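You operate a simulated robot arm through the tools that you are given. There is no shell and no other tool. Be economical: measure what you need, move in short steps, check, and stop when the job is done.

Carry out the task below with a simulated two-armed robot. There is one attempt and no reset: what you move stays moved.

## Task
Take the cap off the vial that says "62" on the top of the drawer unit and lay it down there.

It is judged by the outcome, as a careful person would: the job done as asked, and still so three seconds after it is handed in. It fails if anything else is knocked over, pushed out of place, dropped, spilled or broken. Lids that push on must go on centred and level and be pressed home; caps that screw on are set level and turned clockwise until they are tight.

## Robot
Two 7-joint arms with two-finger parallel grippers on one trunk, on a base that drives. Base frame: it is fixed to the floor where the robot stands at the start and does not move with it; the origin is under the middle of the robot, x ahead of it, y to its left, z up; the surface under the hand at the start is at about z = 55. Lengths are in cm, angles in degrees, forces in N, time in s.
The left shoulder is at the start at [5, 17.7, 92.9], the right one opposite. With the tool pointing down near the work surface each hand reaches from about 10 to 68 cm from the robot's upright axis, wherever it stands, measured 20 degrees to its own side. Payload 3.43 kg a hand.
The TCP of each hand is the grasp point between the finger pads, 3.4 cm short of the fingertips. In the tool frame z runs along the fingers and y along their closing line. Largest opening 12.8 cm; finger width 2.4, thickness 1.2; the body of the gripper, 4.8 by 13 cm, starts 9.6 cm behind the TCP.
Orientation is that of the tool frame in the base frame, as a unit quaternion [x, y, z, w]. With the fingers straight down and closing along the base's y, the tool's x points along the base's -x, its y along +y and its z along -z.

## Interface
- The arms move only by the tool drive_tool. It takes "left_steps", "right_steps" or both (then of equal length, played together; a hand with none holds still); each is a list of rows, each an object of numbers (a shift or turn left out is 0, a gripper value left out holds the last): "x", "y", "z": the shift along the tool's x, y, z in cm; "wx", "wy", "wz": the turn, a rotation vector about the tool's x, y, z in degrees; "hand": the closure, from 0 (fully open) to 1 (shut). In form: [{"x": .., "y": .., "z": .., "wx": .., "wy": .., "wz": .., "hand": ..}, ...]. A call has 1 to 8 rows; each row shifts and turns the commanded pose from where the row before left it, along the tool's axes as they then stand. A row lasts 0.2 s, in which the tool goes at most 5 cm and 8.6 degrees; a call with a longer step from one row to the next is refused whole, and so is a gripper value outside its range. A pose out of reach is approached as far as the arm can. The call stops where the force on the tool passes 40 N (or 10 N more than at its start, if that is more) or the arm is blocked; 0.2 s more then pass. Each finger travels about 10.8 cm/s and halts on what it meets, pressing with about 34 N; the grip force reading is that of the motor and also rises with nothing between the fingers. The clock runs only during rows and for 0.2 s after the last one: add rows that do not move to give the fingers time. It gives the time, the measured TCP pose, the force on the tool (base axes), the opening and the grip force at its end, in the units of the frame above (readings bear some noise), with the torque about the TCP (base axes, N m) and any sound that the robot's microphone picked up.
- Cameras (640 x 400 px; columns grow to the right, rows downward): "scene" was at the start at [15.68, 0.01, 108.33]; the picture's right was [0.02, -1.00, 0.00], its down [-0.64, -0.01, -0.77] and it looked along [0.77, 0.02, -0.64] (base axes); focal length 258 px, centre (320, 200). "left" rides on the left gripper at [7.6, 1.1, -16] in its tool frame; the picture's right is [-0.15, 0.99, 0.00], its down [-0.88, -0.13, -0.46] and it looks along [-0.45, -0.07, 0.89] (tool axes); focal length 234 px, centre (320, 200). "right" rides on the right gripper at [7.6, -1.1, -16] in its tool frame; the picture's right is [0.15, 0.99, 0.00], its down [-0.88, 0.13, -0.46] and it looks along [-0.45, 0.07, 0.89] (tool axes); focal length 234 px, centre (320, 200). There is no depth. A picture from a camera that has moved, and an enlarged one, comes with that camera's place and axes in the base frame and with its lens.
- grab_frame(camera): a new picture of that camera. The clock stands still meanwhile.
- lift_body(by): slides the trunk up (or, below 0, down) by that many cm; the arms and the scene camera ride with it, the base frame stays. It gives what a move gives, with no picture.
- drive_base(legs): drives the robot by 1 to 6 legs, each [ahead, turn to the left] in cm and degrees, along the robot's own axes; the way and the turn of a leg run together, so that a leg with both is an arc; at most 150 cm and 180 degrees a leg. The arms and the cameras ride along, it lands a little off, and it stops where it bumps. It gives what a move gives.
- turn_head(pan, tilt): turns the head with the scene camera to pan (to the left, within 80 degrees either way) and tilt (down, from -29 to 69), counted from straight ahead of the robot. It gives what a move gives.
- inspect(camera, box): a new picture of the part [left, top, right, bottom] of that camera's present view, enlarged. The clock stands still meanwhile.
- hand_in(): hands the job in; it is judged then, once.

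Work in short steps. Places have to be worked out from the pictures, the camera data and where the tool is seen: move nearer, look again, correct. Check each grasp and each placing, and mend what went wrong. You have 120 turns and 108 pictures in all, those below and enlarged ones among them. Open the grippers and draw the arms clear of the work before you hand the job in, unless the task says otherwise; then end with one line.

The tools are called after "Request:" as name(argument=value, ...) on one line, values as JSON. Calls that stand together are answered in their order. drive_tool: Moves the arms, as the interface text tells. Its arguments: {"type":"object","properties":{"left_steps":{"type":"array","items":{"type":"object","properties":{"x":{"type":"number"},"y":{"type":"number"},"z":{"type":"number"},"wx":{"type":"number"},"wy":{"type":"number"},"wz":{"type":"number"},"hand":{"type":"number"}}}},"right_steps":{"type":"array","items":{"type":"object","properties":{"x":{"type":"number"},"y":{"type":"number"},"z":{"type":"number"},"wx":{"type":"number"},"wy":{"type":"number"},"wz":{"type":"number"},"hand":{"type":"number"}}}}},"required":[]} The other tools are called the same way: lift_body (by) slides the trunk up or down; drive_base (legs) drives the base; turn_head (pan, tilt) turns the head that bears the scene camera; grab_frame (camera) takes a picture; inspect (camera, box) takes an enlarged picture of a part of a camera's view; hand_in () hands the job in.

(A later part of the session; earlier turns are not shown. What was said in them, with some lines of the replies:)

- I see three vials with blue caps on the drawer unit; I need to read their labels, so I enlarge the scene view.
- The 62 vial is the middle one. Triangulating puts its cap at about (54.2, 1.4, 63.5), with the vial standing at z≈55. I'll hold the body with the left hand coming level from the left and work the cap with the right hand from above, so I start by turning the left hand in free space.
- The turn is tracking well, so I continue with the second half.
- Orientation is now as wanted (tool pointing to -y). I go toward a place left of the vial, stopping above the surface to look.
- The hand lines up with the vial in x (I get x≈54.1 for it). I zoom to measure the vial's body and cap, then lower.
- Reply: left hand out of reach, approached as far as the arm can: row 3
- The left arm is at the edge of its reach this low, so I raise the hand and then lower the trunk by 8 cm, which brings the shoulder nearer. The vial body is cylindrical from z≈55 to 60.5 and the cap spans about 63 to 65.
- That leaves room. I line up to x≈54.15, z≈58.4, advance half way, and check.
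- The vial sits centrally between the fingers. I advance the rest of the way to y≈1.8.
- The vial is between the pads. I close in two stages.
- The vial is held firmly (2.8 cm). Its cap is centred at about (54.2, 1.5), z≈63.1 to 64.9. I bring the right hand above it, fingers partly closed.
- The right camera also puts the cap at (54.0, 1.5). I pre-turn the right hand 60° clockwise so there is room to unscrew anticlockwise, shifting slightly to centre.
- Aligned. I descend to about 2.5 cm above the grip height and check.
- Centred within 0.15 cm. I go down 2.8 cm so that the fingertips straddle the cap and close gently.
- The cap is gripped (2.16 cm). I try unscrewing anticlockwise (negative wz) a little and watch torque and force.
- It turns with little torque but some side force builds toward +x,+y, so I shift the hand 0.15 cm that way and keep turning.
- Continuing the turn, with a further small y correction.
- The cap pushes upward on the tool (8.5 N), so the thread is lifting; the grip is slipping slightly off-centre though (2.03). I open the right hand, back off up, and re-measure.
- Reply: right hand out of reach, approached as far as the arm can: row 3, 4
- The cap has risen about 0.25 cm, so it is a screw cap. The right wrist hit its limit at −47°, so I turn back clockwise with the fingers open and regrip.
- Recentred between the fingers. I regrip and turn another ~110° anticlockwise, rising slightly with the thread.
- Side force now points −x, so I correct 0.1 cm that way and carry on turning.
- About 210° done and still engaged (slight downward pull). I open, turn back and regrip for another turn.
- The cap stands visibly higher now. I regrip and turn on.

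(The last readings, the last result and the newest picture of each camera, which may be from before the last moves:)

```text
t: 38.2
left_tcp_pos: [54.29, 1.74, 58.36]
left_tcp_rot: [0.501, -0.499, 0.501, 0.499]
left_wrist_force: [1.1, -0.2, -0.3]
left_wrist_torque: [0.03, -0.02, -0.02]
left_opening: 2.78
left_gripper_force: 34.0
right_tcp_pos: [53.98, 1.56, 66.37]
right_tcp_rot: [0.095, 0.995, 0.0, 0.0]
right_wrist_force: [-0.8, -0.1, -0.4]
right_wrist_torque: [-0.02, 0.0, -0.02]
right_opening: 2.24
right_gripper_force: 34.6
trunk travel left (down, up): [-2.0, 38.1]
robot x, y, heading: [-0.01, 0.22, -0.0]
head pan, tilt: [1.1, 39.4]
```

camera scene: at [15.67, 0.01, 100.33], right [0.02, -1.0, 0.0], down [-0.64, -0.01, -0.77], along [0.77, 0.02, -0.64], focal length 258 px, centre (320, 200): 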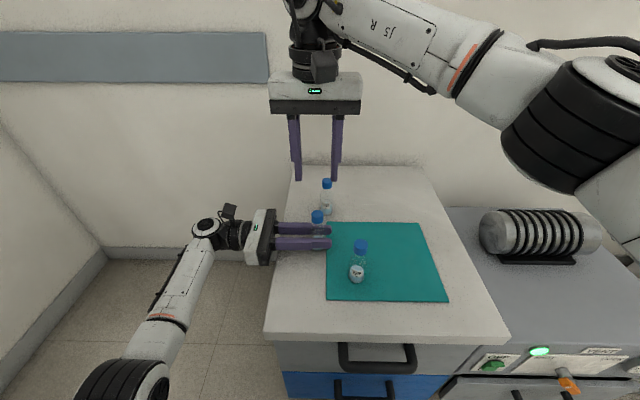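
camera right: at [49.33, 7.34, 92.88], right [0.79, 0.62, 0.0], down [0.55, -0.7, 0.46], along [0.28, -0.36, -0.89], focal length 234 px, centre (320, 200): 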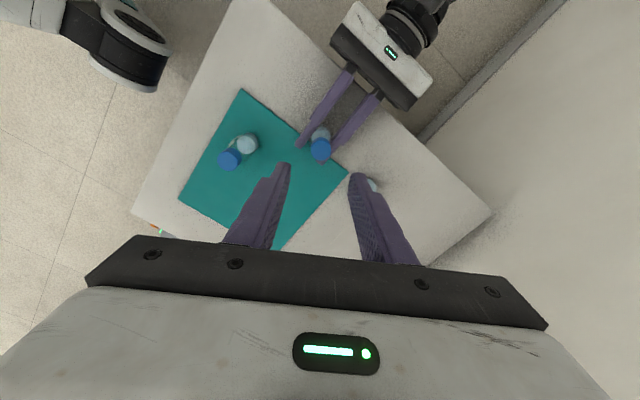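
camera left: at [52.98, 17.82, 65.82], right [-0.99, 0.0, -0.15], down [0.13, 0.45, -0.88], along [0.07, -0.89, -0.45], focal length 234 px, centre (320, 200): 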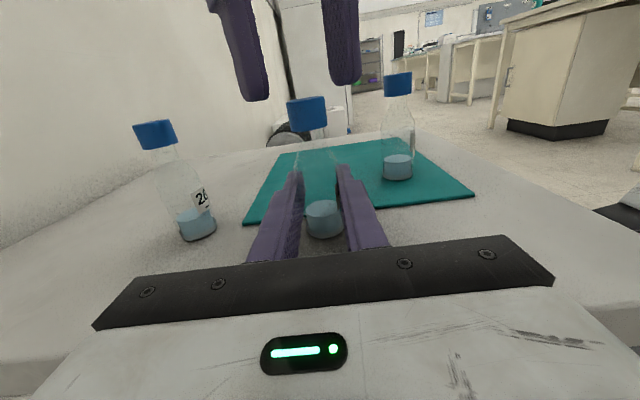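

Forces are near zero: the thread seems to be free or nearly so. A little more turn, then a gentle lift of 0.4 cm.

Request:
drive_tool(right_steps=[{"wz": -8, "z": -0.03}, {"wz": -8, "z": -0.03}, {"wz": -8, "z": -0.03}, {"wz": -8, "z": -0.03}, {"z": -0.15}, {"z": -0.15}, {}])

Request:
inspect(camera="left", box=[220, 50, 420, 250])

```text
t: 39.8
left_tcp_pos: [54.15, 1.7, 58.36]
left_tcp_rot: [0.5, -0.499, 0.501, 0.5]
left_wrist_force: [-0.9, 0.4, 0.5]
left_wrist_torque: [0.01, 0.03, 0.0]
left_opening: 2.78
left_gripper_force: 34.5
right_tcp_pos: [54.05, 1.66, 66.93]
right_tcp_rot: [-0.182, 0.983, 0.0, 0.0]
right_wrist_force: [-0.3, 0.6, 0.3]
right_wrist_torque: [0.02, -0.01, -0.02]
right_opening: 2.23
right_gripper_force: 34.0
trunk travel left (down, up): [-2.0, 38.1]
robot x, y, heading: [-0.07, -0.09, -0.1]
head pan, tilt: [1.1, 39.4]
```

```text
2.00 times, centred on (320, 150) of left
camera zoom: at [52.99, 17.81, 65.81], right [-0.99, 0.0, -0.15], down [0.13, 0.45, -0.88], along [0.07, -0.89, -0.45], focal length 468 px, centre (320, 300)
```

zoom: 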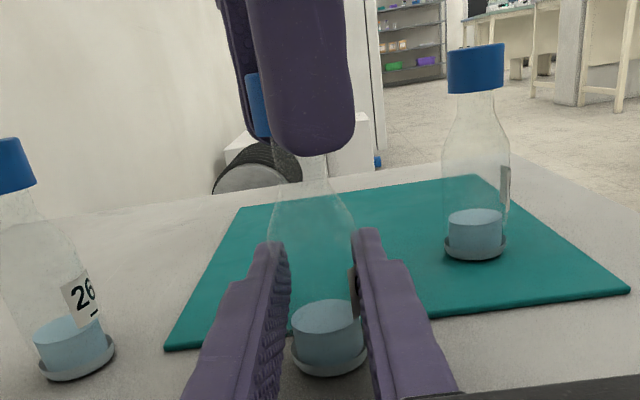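

The cap lifts freely with no force. I raise it straight up 6 cm and check it stays in the fingers.

Request:
drive_tool(right_steps=[{"z": -0.5, "wz": 4}, {"z": -0.5, "wz": 4}, {"z": -1, "wz": 4}, {"z": -2, "wz": 4}, {"z": -2, "wz": 4}, {}])

Request:
grab_frame(camera="left")

Request:
grab_frame(camera="right")

Request:
inspect(camera="scene", box=[250, 100, 430, 300])

```text
t: 41.2
left_tcp_pos: [54.19, 1.82, 58.32]
left_tcp_rot: [0.5, -0.499, 0.501, 0.5]
left_wrist_force: [0.5, 0.0, 0.1]
left_wrist_torque: [-0.03, -0.01, -0.04]
left_opening: 2.76
left_gripper_force: 33.7
right_tcp_pos: [54.16, 1.53, 72.76]
right_tcp_rot: [-0.009, 1.0, 0.0, 0.0]
right_wrist_force: [-1.2, 0.8, 0.4]
right_wrist_torque: [-0.01, 0.03, -0.01]
right_opening: 1.97
right_gripper_force: 34.2
trunk travel left (down, up): [-2.0, 38.1]
robot x, y, heading: [-0.03, 0.12, -0.0]
head pan, tilt: [1.1, 39.4]
```

```text
74 pictures are left
camera left: at [52.99, 17.82, 65.81], right [-0.99, 0.0, -0.15], down [0.13, 0.45, -0.88], along [0.07, -0.89, -0.45], focal length 234 px, centre (320, 200)
```

left: 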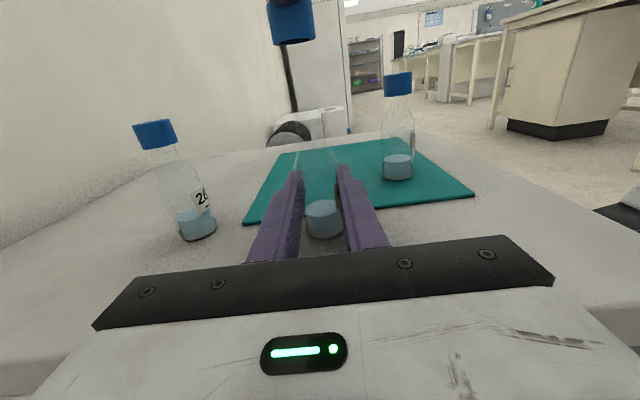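

```text
73 pictures are left
camera right: at [46.54, 0.22, 88.86], right [-0.16, 0.99, 0.0], down [0.88, 0.14, 0.46], along [0.45, 0.07, -0.89], focal length 234 px, centre (320, 200)
```

right: 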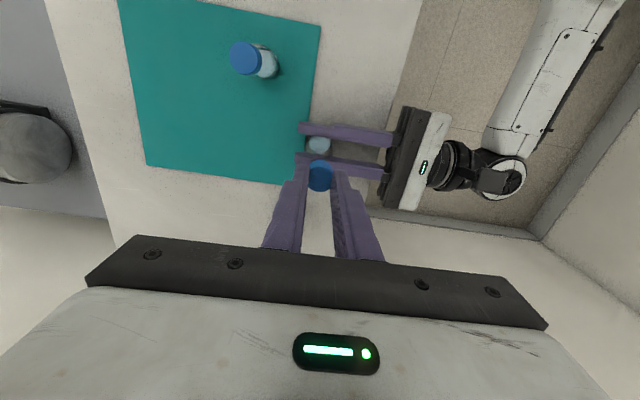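

```text
2.00 times, centred on (340, 200) of scene
camera zoom: at [15.68, 0.01, 100.33], right [0.02, -1.0, 0.0], down [-0.64, -0.01, -0.77], along [0.77, 0.02, -0.64], focal length 515 px, centre (280, 200)
```

zoom: 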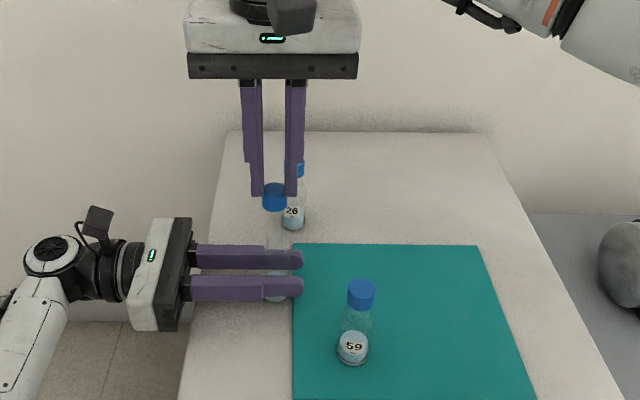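

The cap is off, but it seems to sit low at the rounded fingertips (opening 1.97). I look closely before moving.

Request:
inspect(camera="scene", box=[300, 170, 360, 215])

Request:
inspect(camera="left", box=[240, 0, 360, 80])

```text
8.89 times, centred on (330, 192) of scene
camera zoom: at [15.68, 0.01, 100.33], right [0.02, -1.0, 0.0], down [-0.64, -0.01, -0.77], along [0.77, 0.02, -0.64], focal length 2289 px, centre (231, 267)
```

zoom: 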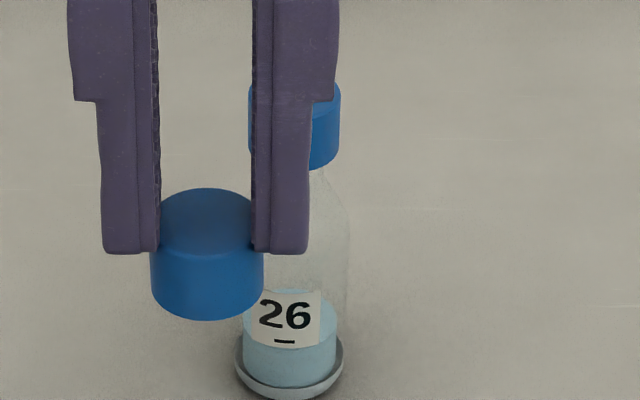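

```text
5.00 times, centred on (300, 40) of left
camera zoom: at [52.99, 17.82, 65.81], right [-0.99, 0.0, -0.15], down [0.13, 0.45, -0.88], along [0.07, -0.89, -0.45], focal length 1171 px, centre (420, 1000)
```

zoom: 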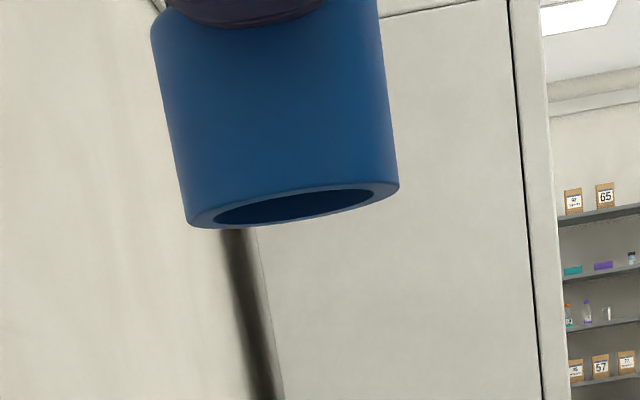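

The cap has slipped down and is held only by its top edge, so I'll set it down promptly. I move sideways over a bare clear spot at about (44, 4.5), lowering as I clear the vial.

Request:
drive_tool(right_steps=[{"x": 2, "y": 0.6}, {"x": 2.7, "y": 0.8}, {"x": 2.7, "y": 0.8, "z": 1}, {"x": 2.7, "y": 0.8, "z": 2}])

Request:
inspect(camera="scene", box=[240, 160, 400, 280])

```text
t: 42.2
left_tcp_pos: [54.14, 1.68, 58.35]
left_tcp_rot: [0.501, -0.499, 0.501, 0.499]
left_wrist_force: [-0.5, -1.4, -1.0]
left_wrist_torque: [0.01, -0.03, 0.01]
left_opening: 2.77
left_gripper_force: 33.6
right_tcp_pos: [43.85, 4.14, 69.76]
right_tcp_rot: [-0.008, 1.0, 0.0, 0.0]
right_wrist_force: [0.2, 0.2, -0.4]
right_wrist_torque: [0.0, 0.0, -0.02]
right_opening: 1.95
right_gripper_force: 33.7
trunk travel left (down, up): [-2.0, 38.1]
robot x, y, heading: [-0.15, 0.12, -0.2]
head pan, tilt: [1.1, 39.4]
```

```text
3.33 times, centred on (320, 220) of scene
camera zoom: at [15.68, 0.01, 100.33], right [0.02, -1.0, 0.0], down [-0.64, -0.01, -0.77], along [0.77, 0.02, -0.64], focal length 858 px, centre (320, 133)
```

zoom: 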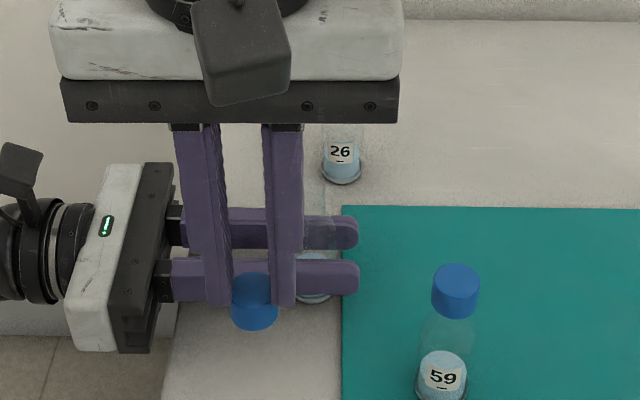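

Still held, above bare surface. I lower 8 cm, then look before touching down.

Request:
drive_tool(right_steps=[{"z": 2}, {"z": 3}, {"z": 2}, {"z": 1}])

Request:
inspect(camera="scene", box=[260, 200, 380, 300])

```text
t: 43.2
left_tcp_pos: [54.2, 1.71, 58.32]
left_tcp_rot: [0.5, -0.499, 0.501, 0.5]
left_wrist_force: [-0.2, 0.4, 0.3]
left_wrist_torque: [0.01, 0.01, 0.02]
left_opening: 2.77
left_gripper_force: 33.8
right_tcp_pos: [44.05, 4.5, 61.83]
right_tcp_rot: [-0.009, 1.0, -0.001, 0.0]
right_wrist_force: [0.2, 0.3, -0.4]
right_wrist_torque: [-0.04, -0.02, 0.01]
right_opening: 1.96
right_gripper_force: 34.5
trunk travel left (down, up): [-2.0, 38.1]
robot x, y, heading: [0.09, -0.16, -0.3]
head pan, tilt: [1.1, 39.4]
```

```text
4.00 times, centred on (320, 250) of scene
camera zoom: at [15.68, 0.01, 100.33], right [0.02, -1.0, 0.0], down [-0.64, -0.01, -0.77], along [0.77, 0.02, -0.64], focal length 1030 px, centre (320, 0)
```

zoom: 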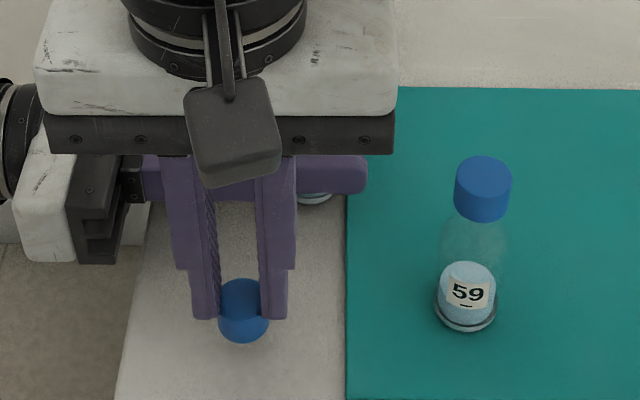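

The cap's bottom is about 1.2 cm above the surface. I lower in small steps and watch the vertical force.

Request:
drive_tool(right_steps=[{"z": 0.3}, {"z": 0.3}, {"z": 0.2}, {"z": 0.2}, {}])

```text
t: 44.4
left_tcp_pos: [54.19, 1.7, 58.37]
left_tcp_rot: [0.5, -0.499, 0.501, 0.5]
left_wrist_force: [0.1, 0.4, 0.0]
left_wrist_torque: [0.02, -0.01, 0.03]
left_opening: 2.76
left_gripper_force: 33.6
right_tcp_pos: [43.93, 4.44, 60.79]
right_tcp_rot: [-0.009, 1.0, 0.0, 0.0]
right_wrist_force: [0.5, 0.4, -0.8]
right_wrist_torque: [0.02, 0.02, 0.04]
right_opening: 1.95
right_gripper_force: 34.1
trunk travel left (down, up): [-2.0, 38.1]
robot x, y, heading: [-0.12, -0.05, 0.1]
head pan, tilt: [1.1, 39.4]
```

No contact yet; continuing in small steps.

Request:
drive_tool(right_steps=[{"z": 0.15}, {"z": 0.15}, {"z": 0.15}, {}])

Request:
inspect(camera="scene", box=[280, 240, 340, 300])

```text
t: 45.4
left_tcp_pos: [54.26, 1.6, 58.31]
left_tcp_rot: [0.5, -0.499, 0.501, 0.5]
left_wrist_force: [-0.1, -0.1, -0.5]
left_wrist_torque: [-0.02, 0.01, 0.01]
left_opening: 2.81
left_gripper_force: 34.1
right_tcp_pos: [43.95, 4.35, 60.3]
right_tcp_rot: [-0.009, 1.0, 0.0, 0.0]
right_wrist_force: [-1.7, 0.1, 0.8]
right_wrist_torque: [0.02, 0.0, -0.01]
right_opening: 1.95
right_gripper_force: 34.0
trunk travel left (down, up): [-2.0, 38.1]
robot x, y, heading: [-0.25, -0.01, 0.0]
head pan, tilt: [1.1, 39.4]
```

```text
6.67 times, centred on (310, 270) of scene
camera zoom: at [15.68, 0.01, 100.33], right [0.02, -1.0, 0.0], down [-0.64, -0.01, -0.77], along [0.77, 0.02, -0.64], focal length 1717 px, centre (387, -267)
```

zoom: 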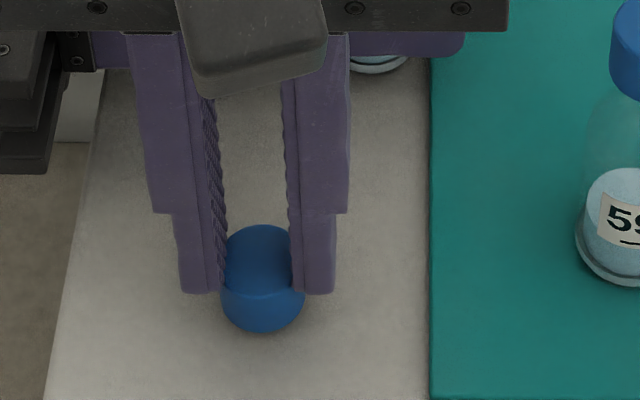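

Shading suggests it's close to the surface. I continue down in 0.1 cm steps.

Request:
drive_tool(right_steps=[{"z": 0.1}, {"z": 0.1}, {"z": 0.1}, {}])

```text
t: 46.4
left_tcp_pos: [54.25, 1.74, 58.26]
left_tcp_rot: [0.5, -0.5, 0.5, 0.5]
left_wrist_force: [0.5, 0.1, 0.3]
left_wrist_torque: [0.01, 0.03, 0.03]
left_opening: 2.77
left_gripper_force: 33.6
right_tcp_pos: [43.91, 4.44, 60.01]
right_tcp_rot: [-0.008, 1.0, 0.0, 0.0]
right_wrist_force: [0.5, 0.2, 0.1]
right_wrist_torque: [-0.02, 0.0, -0.01]
right_opening: 1.93
right_gripper_force: 34.4
trunk travel left (down, up): [-2.0, 38.1]
robot x, y, heading: [-0.15, 0.2, -0.1]
head pan, tilt: [1.1, 39.4]
```

Still no contact; on down.

Request:
drive_tool(right_steps=[{"z": 0.1}, {"z": 0.1}, {"z": 0.1}, {}])

Request:
inspect(camera="scene", box=[280, 240, 340, 300])

```text
t: 47.4
left_tcp_pos: [54.18, 1.82, 58.38]
left_tcp_rot: [0.499, -0.5, 0.5, 0.501]
left_wrist_force: [0.8, 0.4, -0.7]
left_wrist_torque: [0.01, -0.01, 0.01]
left_opening: 2.79
left_gripper_force: 33.8
right_tcp_pos: [43.95, 4.28, 59.79]
right_tcp_rot: [-0.009, 1.0, -0.001, 0.0]
right_wrist_force: [-1.0, -1.1, 2.7]
right_wrist_torque: [-0.05, 0.06, 0.02]
right_opening: 1.96
right_gripper_force: 33.9
trunk travel left (down, up): [-2.0, 38.1]
robot x, y, heading: [-0.07, 0.26, -0.2]
head pan, tilt: [1.1, 39.4]
```

```text
6.67 times, centred on (310, 270) of scene
camera zoom: at [15.66, 0.0, 100.34], right [0.02, -1.0, 0.0], down [-0.64, -0.01, -0.77], along [0.77, 0.02, -0.64], focal length 1717 px, centre (387, -267)
```

zoom: 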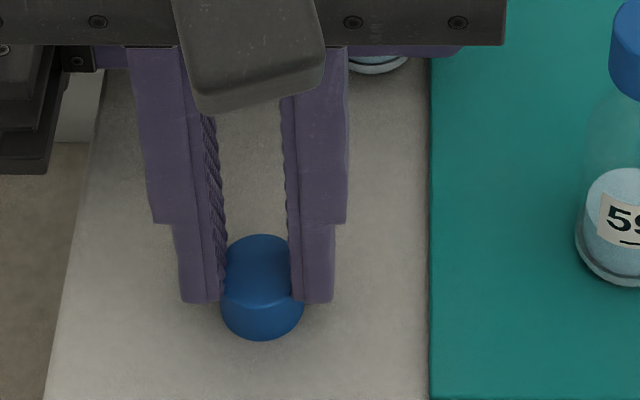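

Contact (2.7 N) and the cap is levelling. I press 0.15 cm more, then open the fingers.

Request:
drive_tool(right_steps=[{"z": 0.1}, {"z": 0.05}, {}, {"hand": 0.8}, {"hand": 0.72}, {"hand": 0.62}, {}])

Request:
inspect(camera="scene", box=[280, 240, 340, 300])

```text
t: 49.0
left_tcp_pos: [54.2, 1.72, 58.37]
left_tcp_rot: [0.5, -0.499, 0.501, 0.5]
left_wrist_force: [0.2, 0.3, 0.4]
left_wrist_torque: [-0.01, -0.02, 0.02]
left_opening: 2.8
left_gripper_force: 34.0
right_tcp_pos: [43.98, 4.42, 59.55]
right_tcp_rot: [-0.008, 1.0, 0.0, 0.0]
right_wrist_force: [-0.2, 0.5, 0.2]
right_wrist_torque: [-0.02, -0.01, -0.03]
right_opening: 4.86
right_gripper_force: 0.1
trunk travel left (down, up): [-2.0, 38.1]
robot x, y, heading: [-0.08, -0.25, 0.0]
head pan, tilt: [1.1, 39.4]
```

```text
6.67 times, centred on (310, 270) of scene
camera zoom: at [15.68, 0.01, 100.33], right [0.02, -1.0, 0.0], down [-0.64, -0.01, -0.77], along [0.77, 0.02, -0.64], focal length 1717 px, centre (387, -267)
```

zoom: 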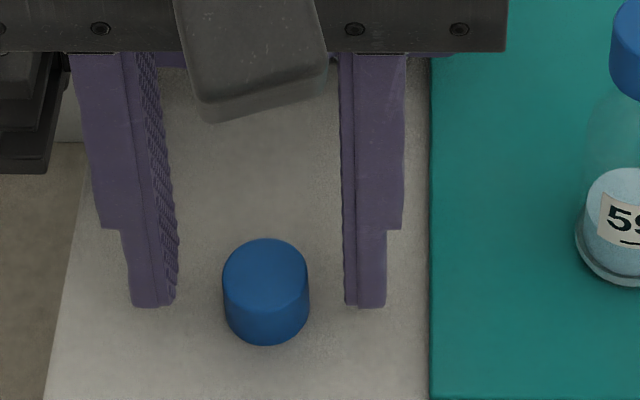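

The cap lies flat on the surface. I raise the right hand straight up and away.

Request:
drive_tool(right_steps=[{"z": -2}, {"z": -3}, {"z": -4}, {"z": -4}, {"z": -4}, {"y": -4, "z": -2}, {"y": -4}, {"y": -4}])

Request:
inspect(camera="scene", box=[250, 150, 390, 290])

Request:
inspect(camera="left", box=[220, 70, 420, 270])

```text
t: 50.8
left_tcp_pos: [54.13, 1.73, 58.29]
left_tcp_rot: [0.501, -0.499, 0.501, 0.499]
left_wrist_force: [0.0, 0.7, -0.5]
left_wrist_torque: [0.03, -0.04, 0.0]
left_opening: 2.76
left_gripper_force: 33.6
right_tcp_pos: [44.1, -7.5, 78.4]
right_tcp_rot: [-0.009, 1.0, -0.001, 0.0]
right_wrist_force: [0.1, -0.4, 0.7]
right_wrist_torque: [-0.05, -0.01, -0.01]
right_opening: 4.89
right_gripper_force: 0.0
trunk travel left (down, up): [-2.0, 38.1]
robot x, y, heading: [0.08, 0.11, 0.1]
head pan, tilt: [1.1, 39.4]
```

```text
2.86 times, centred on (320, 220) of scene
camera zoom: at [15.68, 0.02, 100.33], right [0.02, -1.0, 0.0], down [-0.64, -0.01, -0.77], along [0.77, 0.02, -0.64], focal length 736 px, centre (320, 143)
```

zoom: 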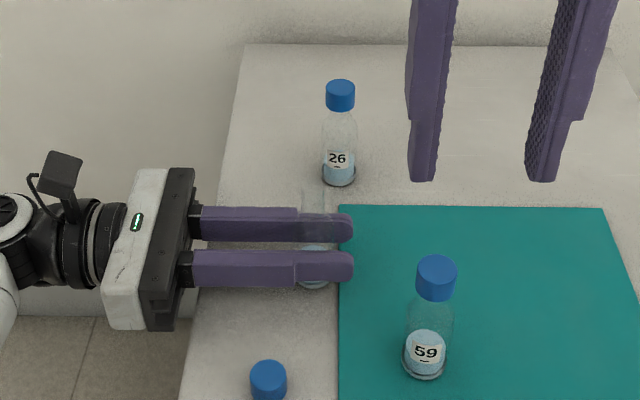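

```text
2.00 times, centred on (320, 170) of left
camera zoom: at [52.99, 17.82, 65.8], right [-0.99, 0.0, -0.15], down [0.13, 0.45, -0.88], along [0.07, -0.89, -0.45], focal length 468 px, centre (320, 260)
```

zoom: 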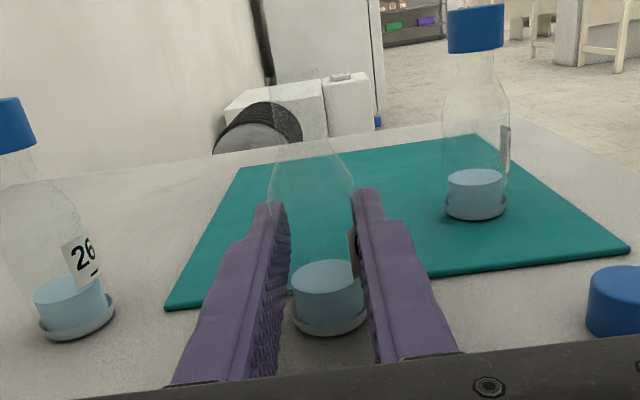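

The vial is where it was, upright and on the surface. I open the left hand gently and check it stands.

Request:
drive_tool(left_steps=[{"hand": 0.76}, {"hand": 0.7}, {"hand": 0.6}, {"hand": 0.45}, {}])

Request:
inspect(camera="left", box=[220, 70, 420, 270])

```text
t: 52.0
left_tcp_pos: [54.11, 1.67, 58.39]
left_tcp_rot: [0.5, -0.499, 0.501, 0.5]
left_wrist_force: [0.5, -0.5, 0.3]
left_wrist_torque: [0.01, -0.01, -0.02]
left_opening: 7.06
left_gripper_force: 0.1
right_tcp_pos: [44.01, -7.42, 78.42]
right_tcp_rot: [-0.009, 1.0, 0.0, -0.001]
right_wrist_force: [0.2, 0.4, -0.5]
right_wrist_torque: [0.01, 0.02, -0.02]
right_opening: 4.86
right_gripper_force: 0.1
trunk travel left (down, up): [-2.0, 38.1]
robot x, y, heading: [-0.19, -0.33, -0.0]
head pan, tilt: [1.1, 39.4]
```

```text
2.00 times, centred on (320, 170) of left
camera zoom: at [52.99, 17.82, 65.81], right [-0.99, 0.0, -0.15], down [0.13, 0.45, -0.88], along [0.07, -0.89, -0.45], focal length 468 px, centre (320, 260)
```

zoom: 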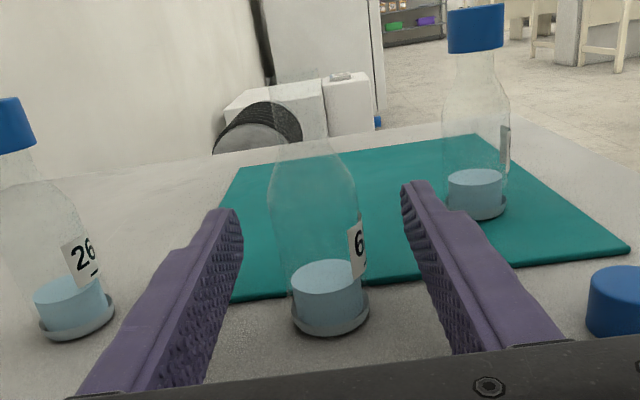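

The vial stands upright and free. I draw the left hand straight back along +y, and then move the right hand farther off.

Request:
drive_tool(left_steps=[{"z": -1.5}, {"z": -2.5}, {"z": -3}, {"z": -4}, {"z": -4}, {"z": -1, "x": 3}, {}], right_steps=[{"y": -2}, {"y": -3}, {"y": -3, "x": 1}, {"y": -2, "x": 1}, {}, {}, {}])

Request:
grab_frame(camera="scene")

Request:
inspect(camera="scene", box=[250, 150, 390, 290])

```text
t: 53.6
left_tcp_pos: [54.12, 17.52, 61.23]
left_tcp_rot: [0.501, -0.498, 0.501, 0.5]
left_wrist_force: [0.2, 1.5, -0.2]
left_wrist_torque: [0.03, -0.01, -0.01]
left_opening: 7.04
left_gripper_force: 0.1
right_tcp_pos: [42.5, -17.59, 78.61]
right_tcp_rot: [-0.008, 1.0, 0.0, -0.001]
right_wrist_force: [-0.3, 0.6, -0.2]
right_wrist_torque: [0.0, 0.02, -0.02]
right_opening: 4.88
right_gripper_force: 0.0
trunk travel left (down, up): [-2.0, 38.1]
robot x, y, heading: [0.17, 0.21, -0.1]
head pan, tilt: [1.1, 39.4]
```

```text
61 pictures are left
camera scene: at [15.67, 0.01, 100.33], right [0.02, -1.0, 0.0], down [-0.64, -0.01, -0.77], along [0.77, 0.02, -0.64], focal length 258 px, centre (320, 200)
```

scene: 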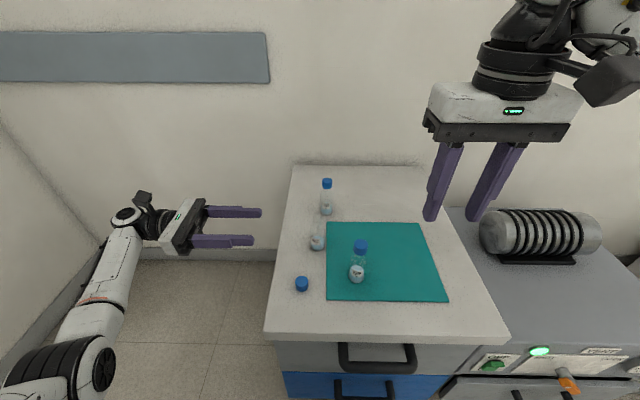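

```text
2.86 times, centred on (320, 220) of scene
camera zoom: at [15.67, 0.01, 100.33], right [0.02, -1.0, 0.0], down [-0.64, -0.01, -0.77], along [0.77, 0.02, -0.64], focal length 736 px, centre (320, 143)
```

zoom: 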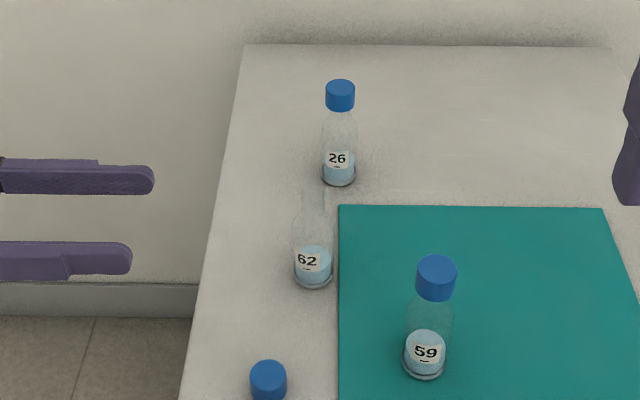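

Vial 62 stands open and upright, its cap lies on the drawer unit, the other vials are untouched and both hands are clear. I hand in.

Request:
hand_in()

```text
The job is handed in.
```

The cap is off vial 62 and lying flat on top of the drawer unit; the vial is still upright where it was, and nothing else was disturbed.
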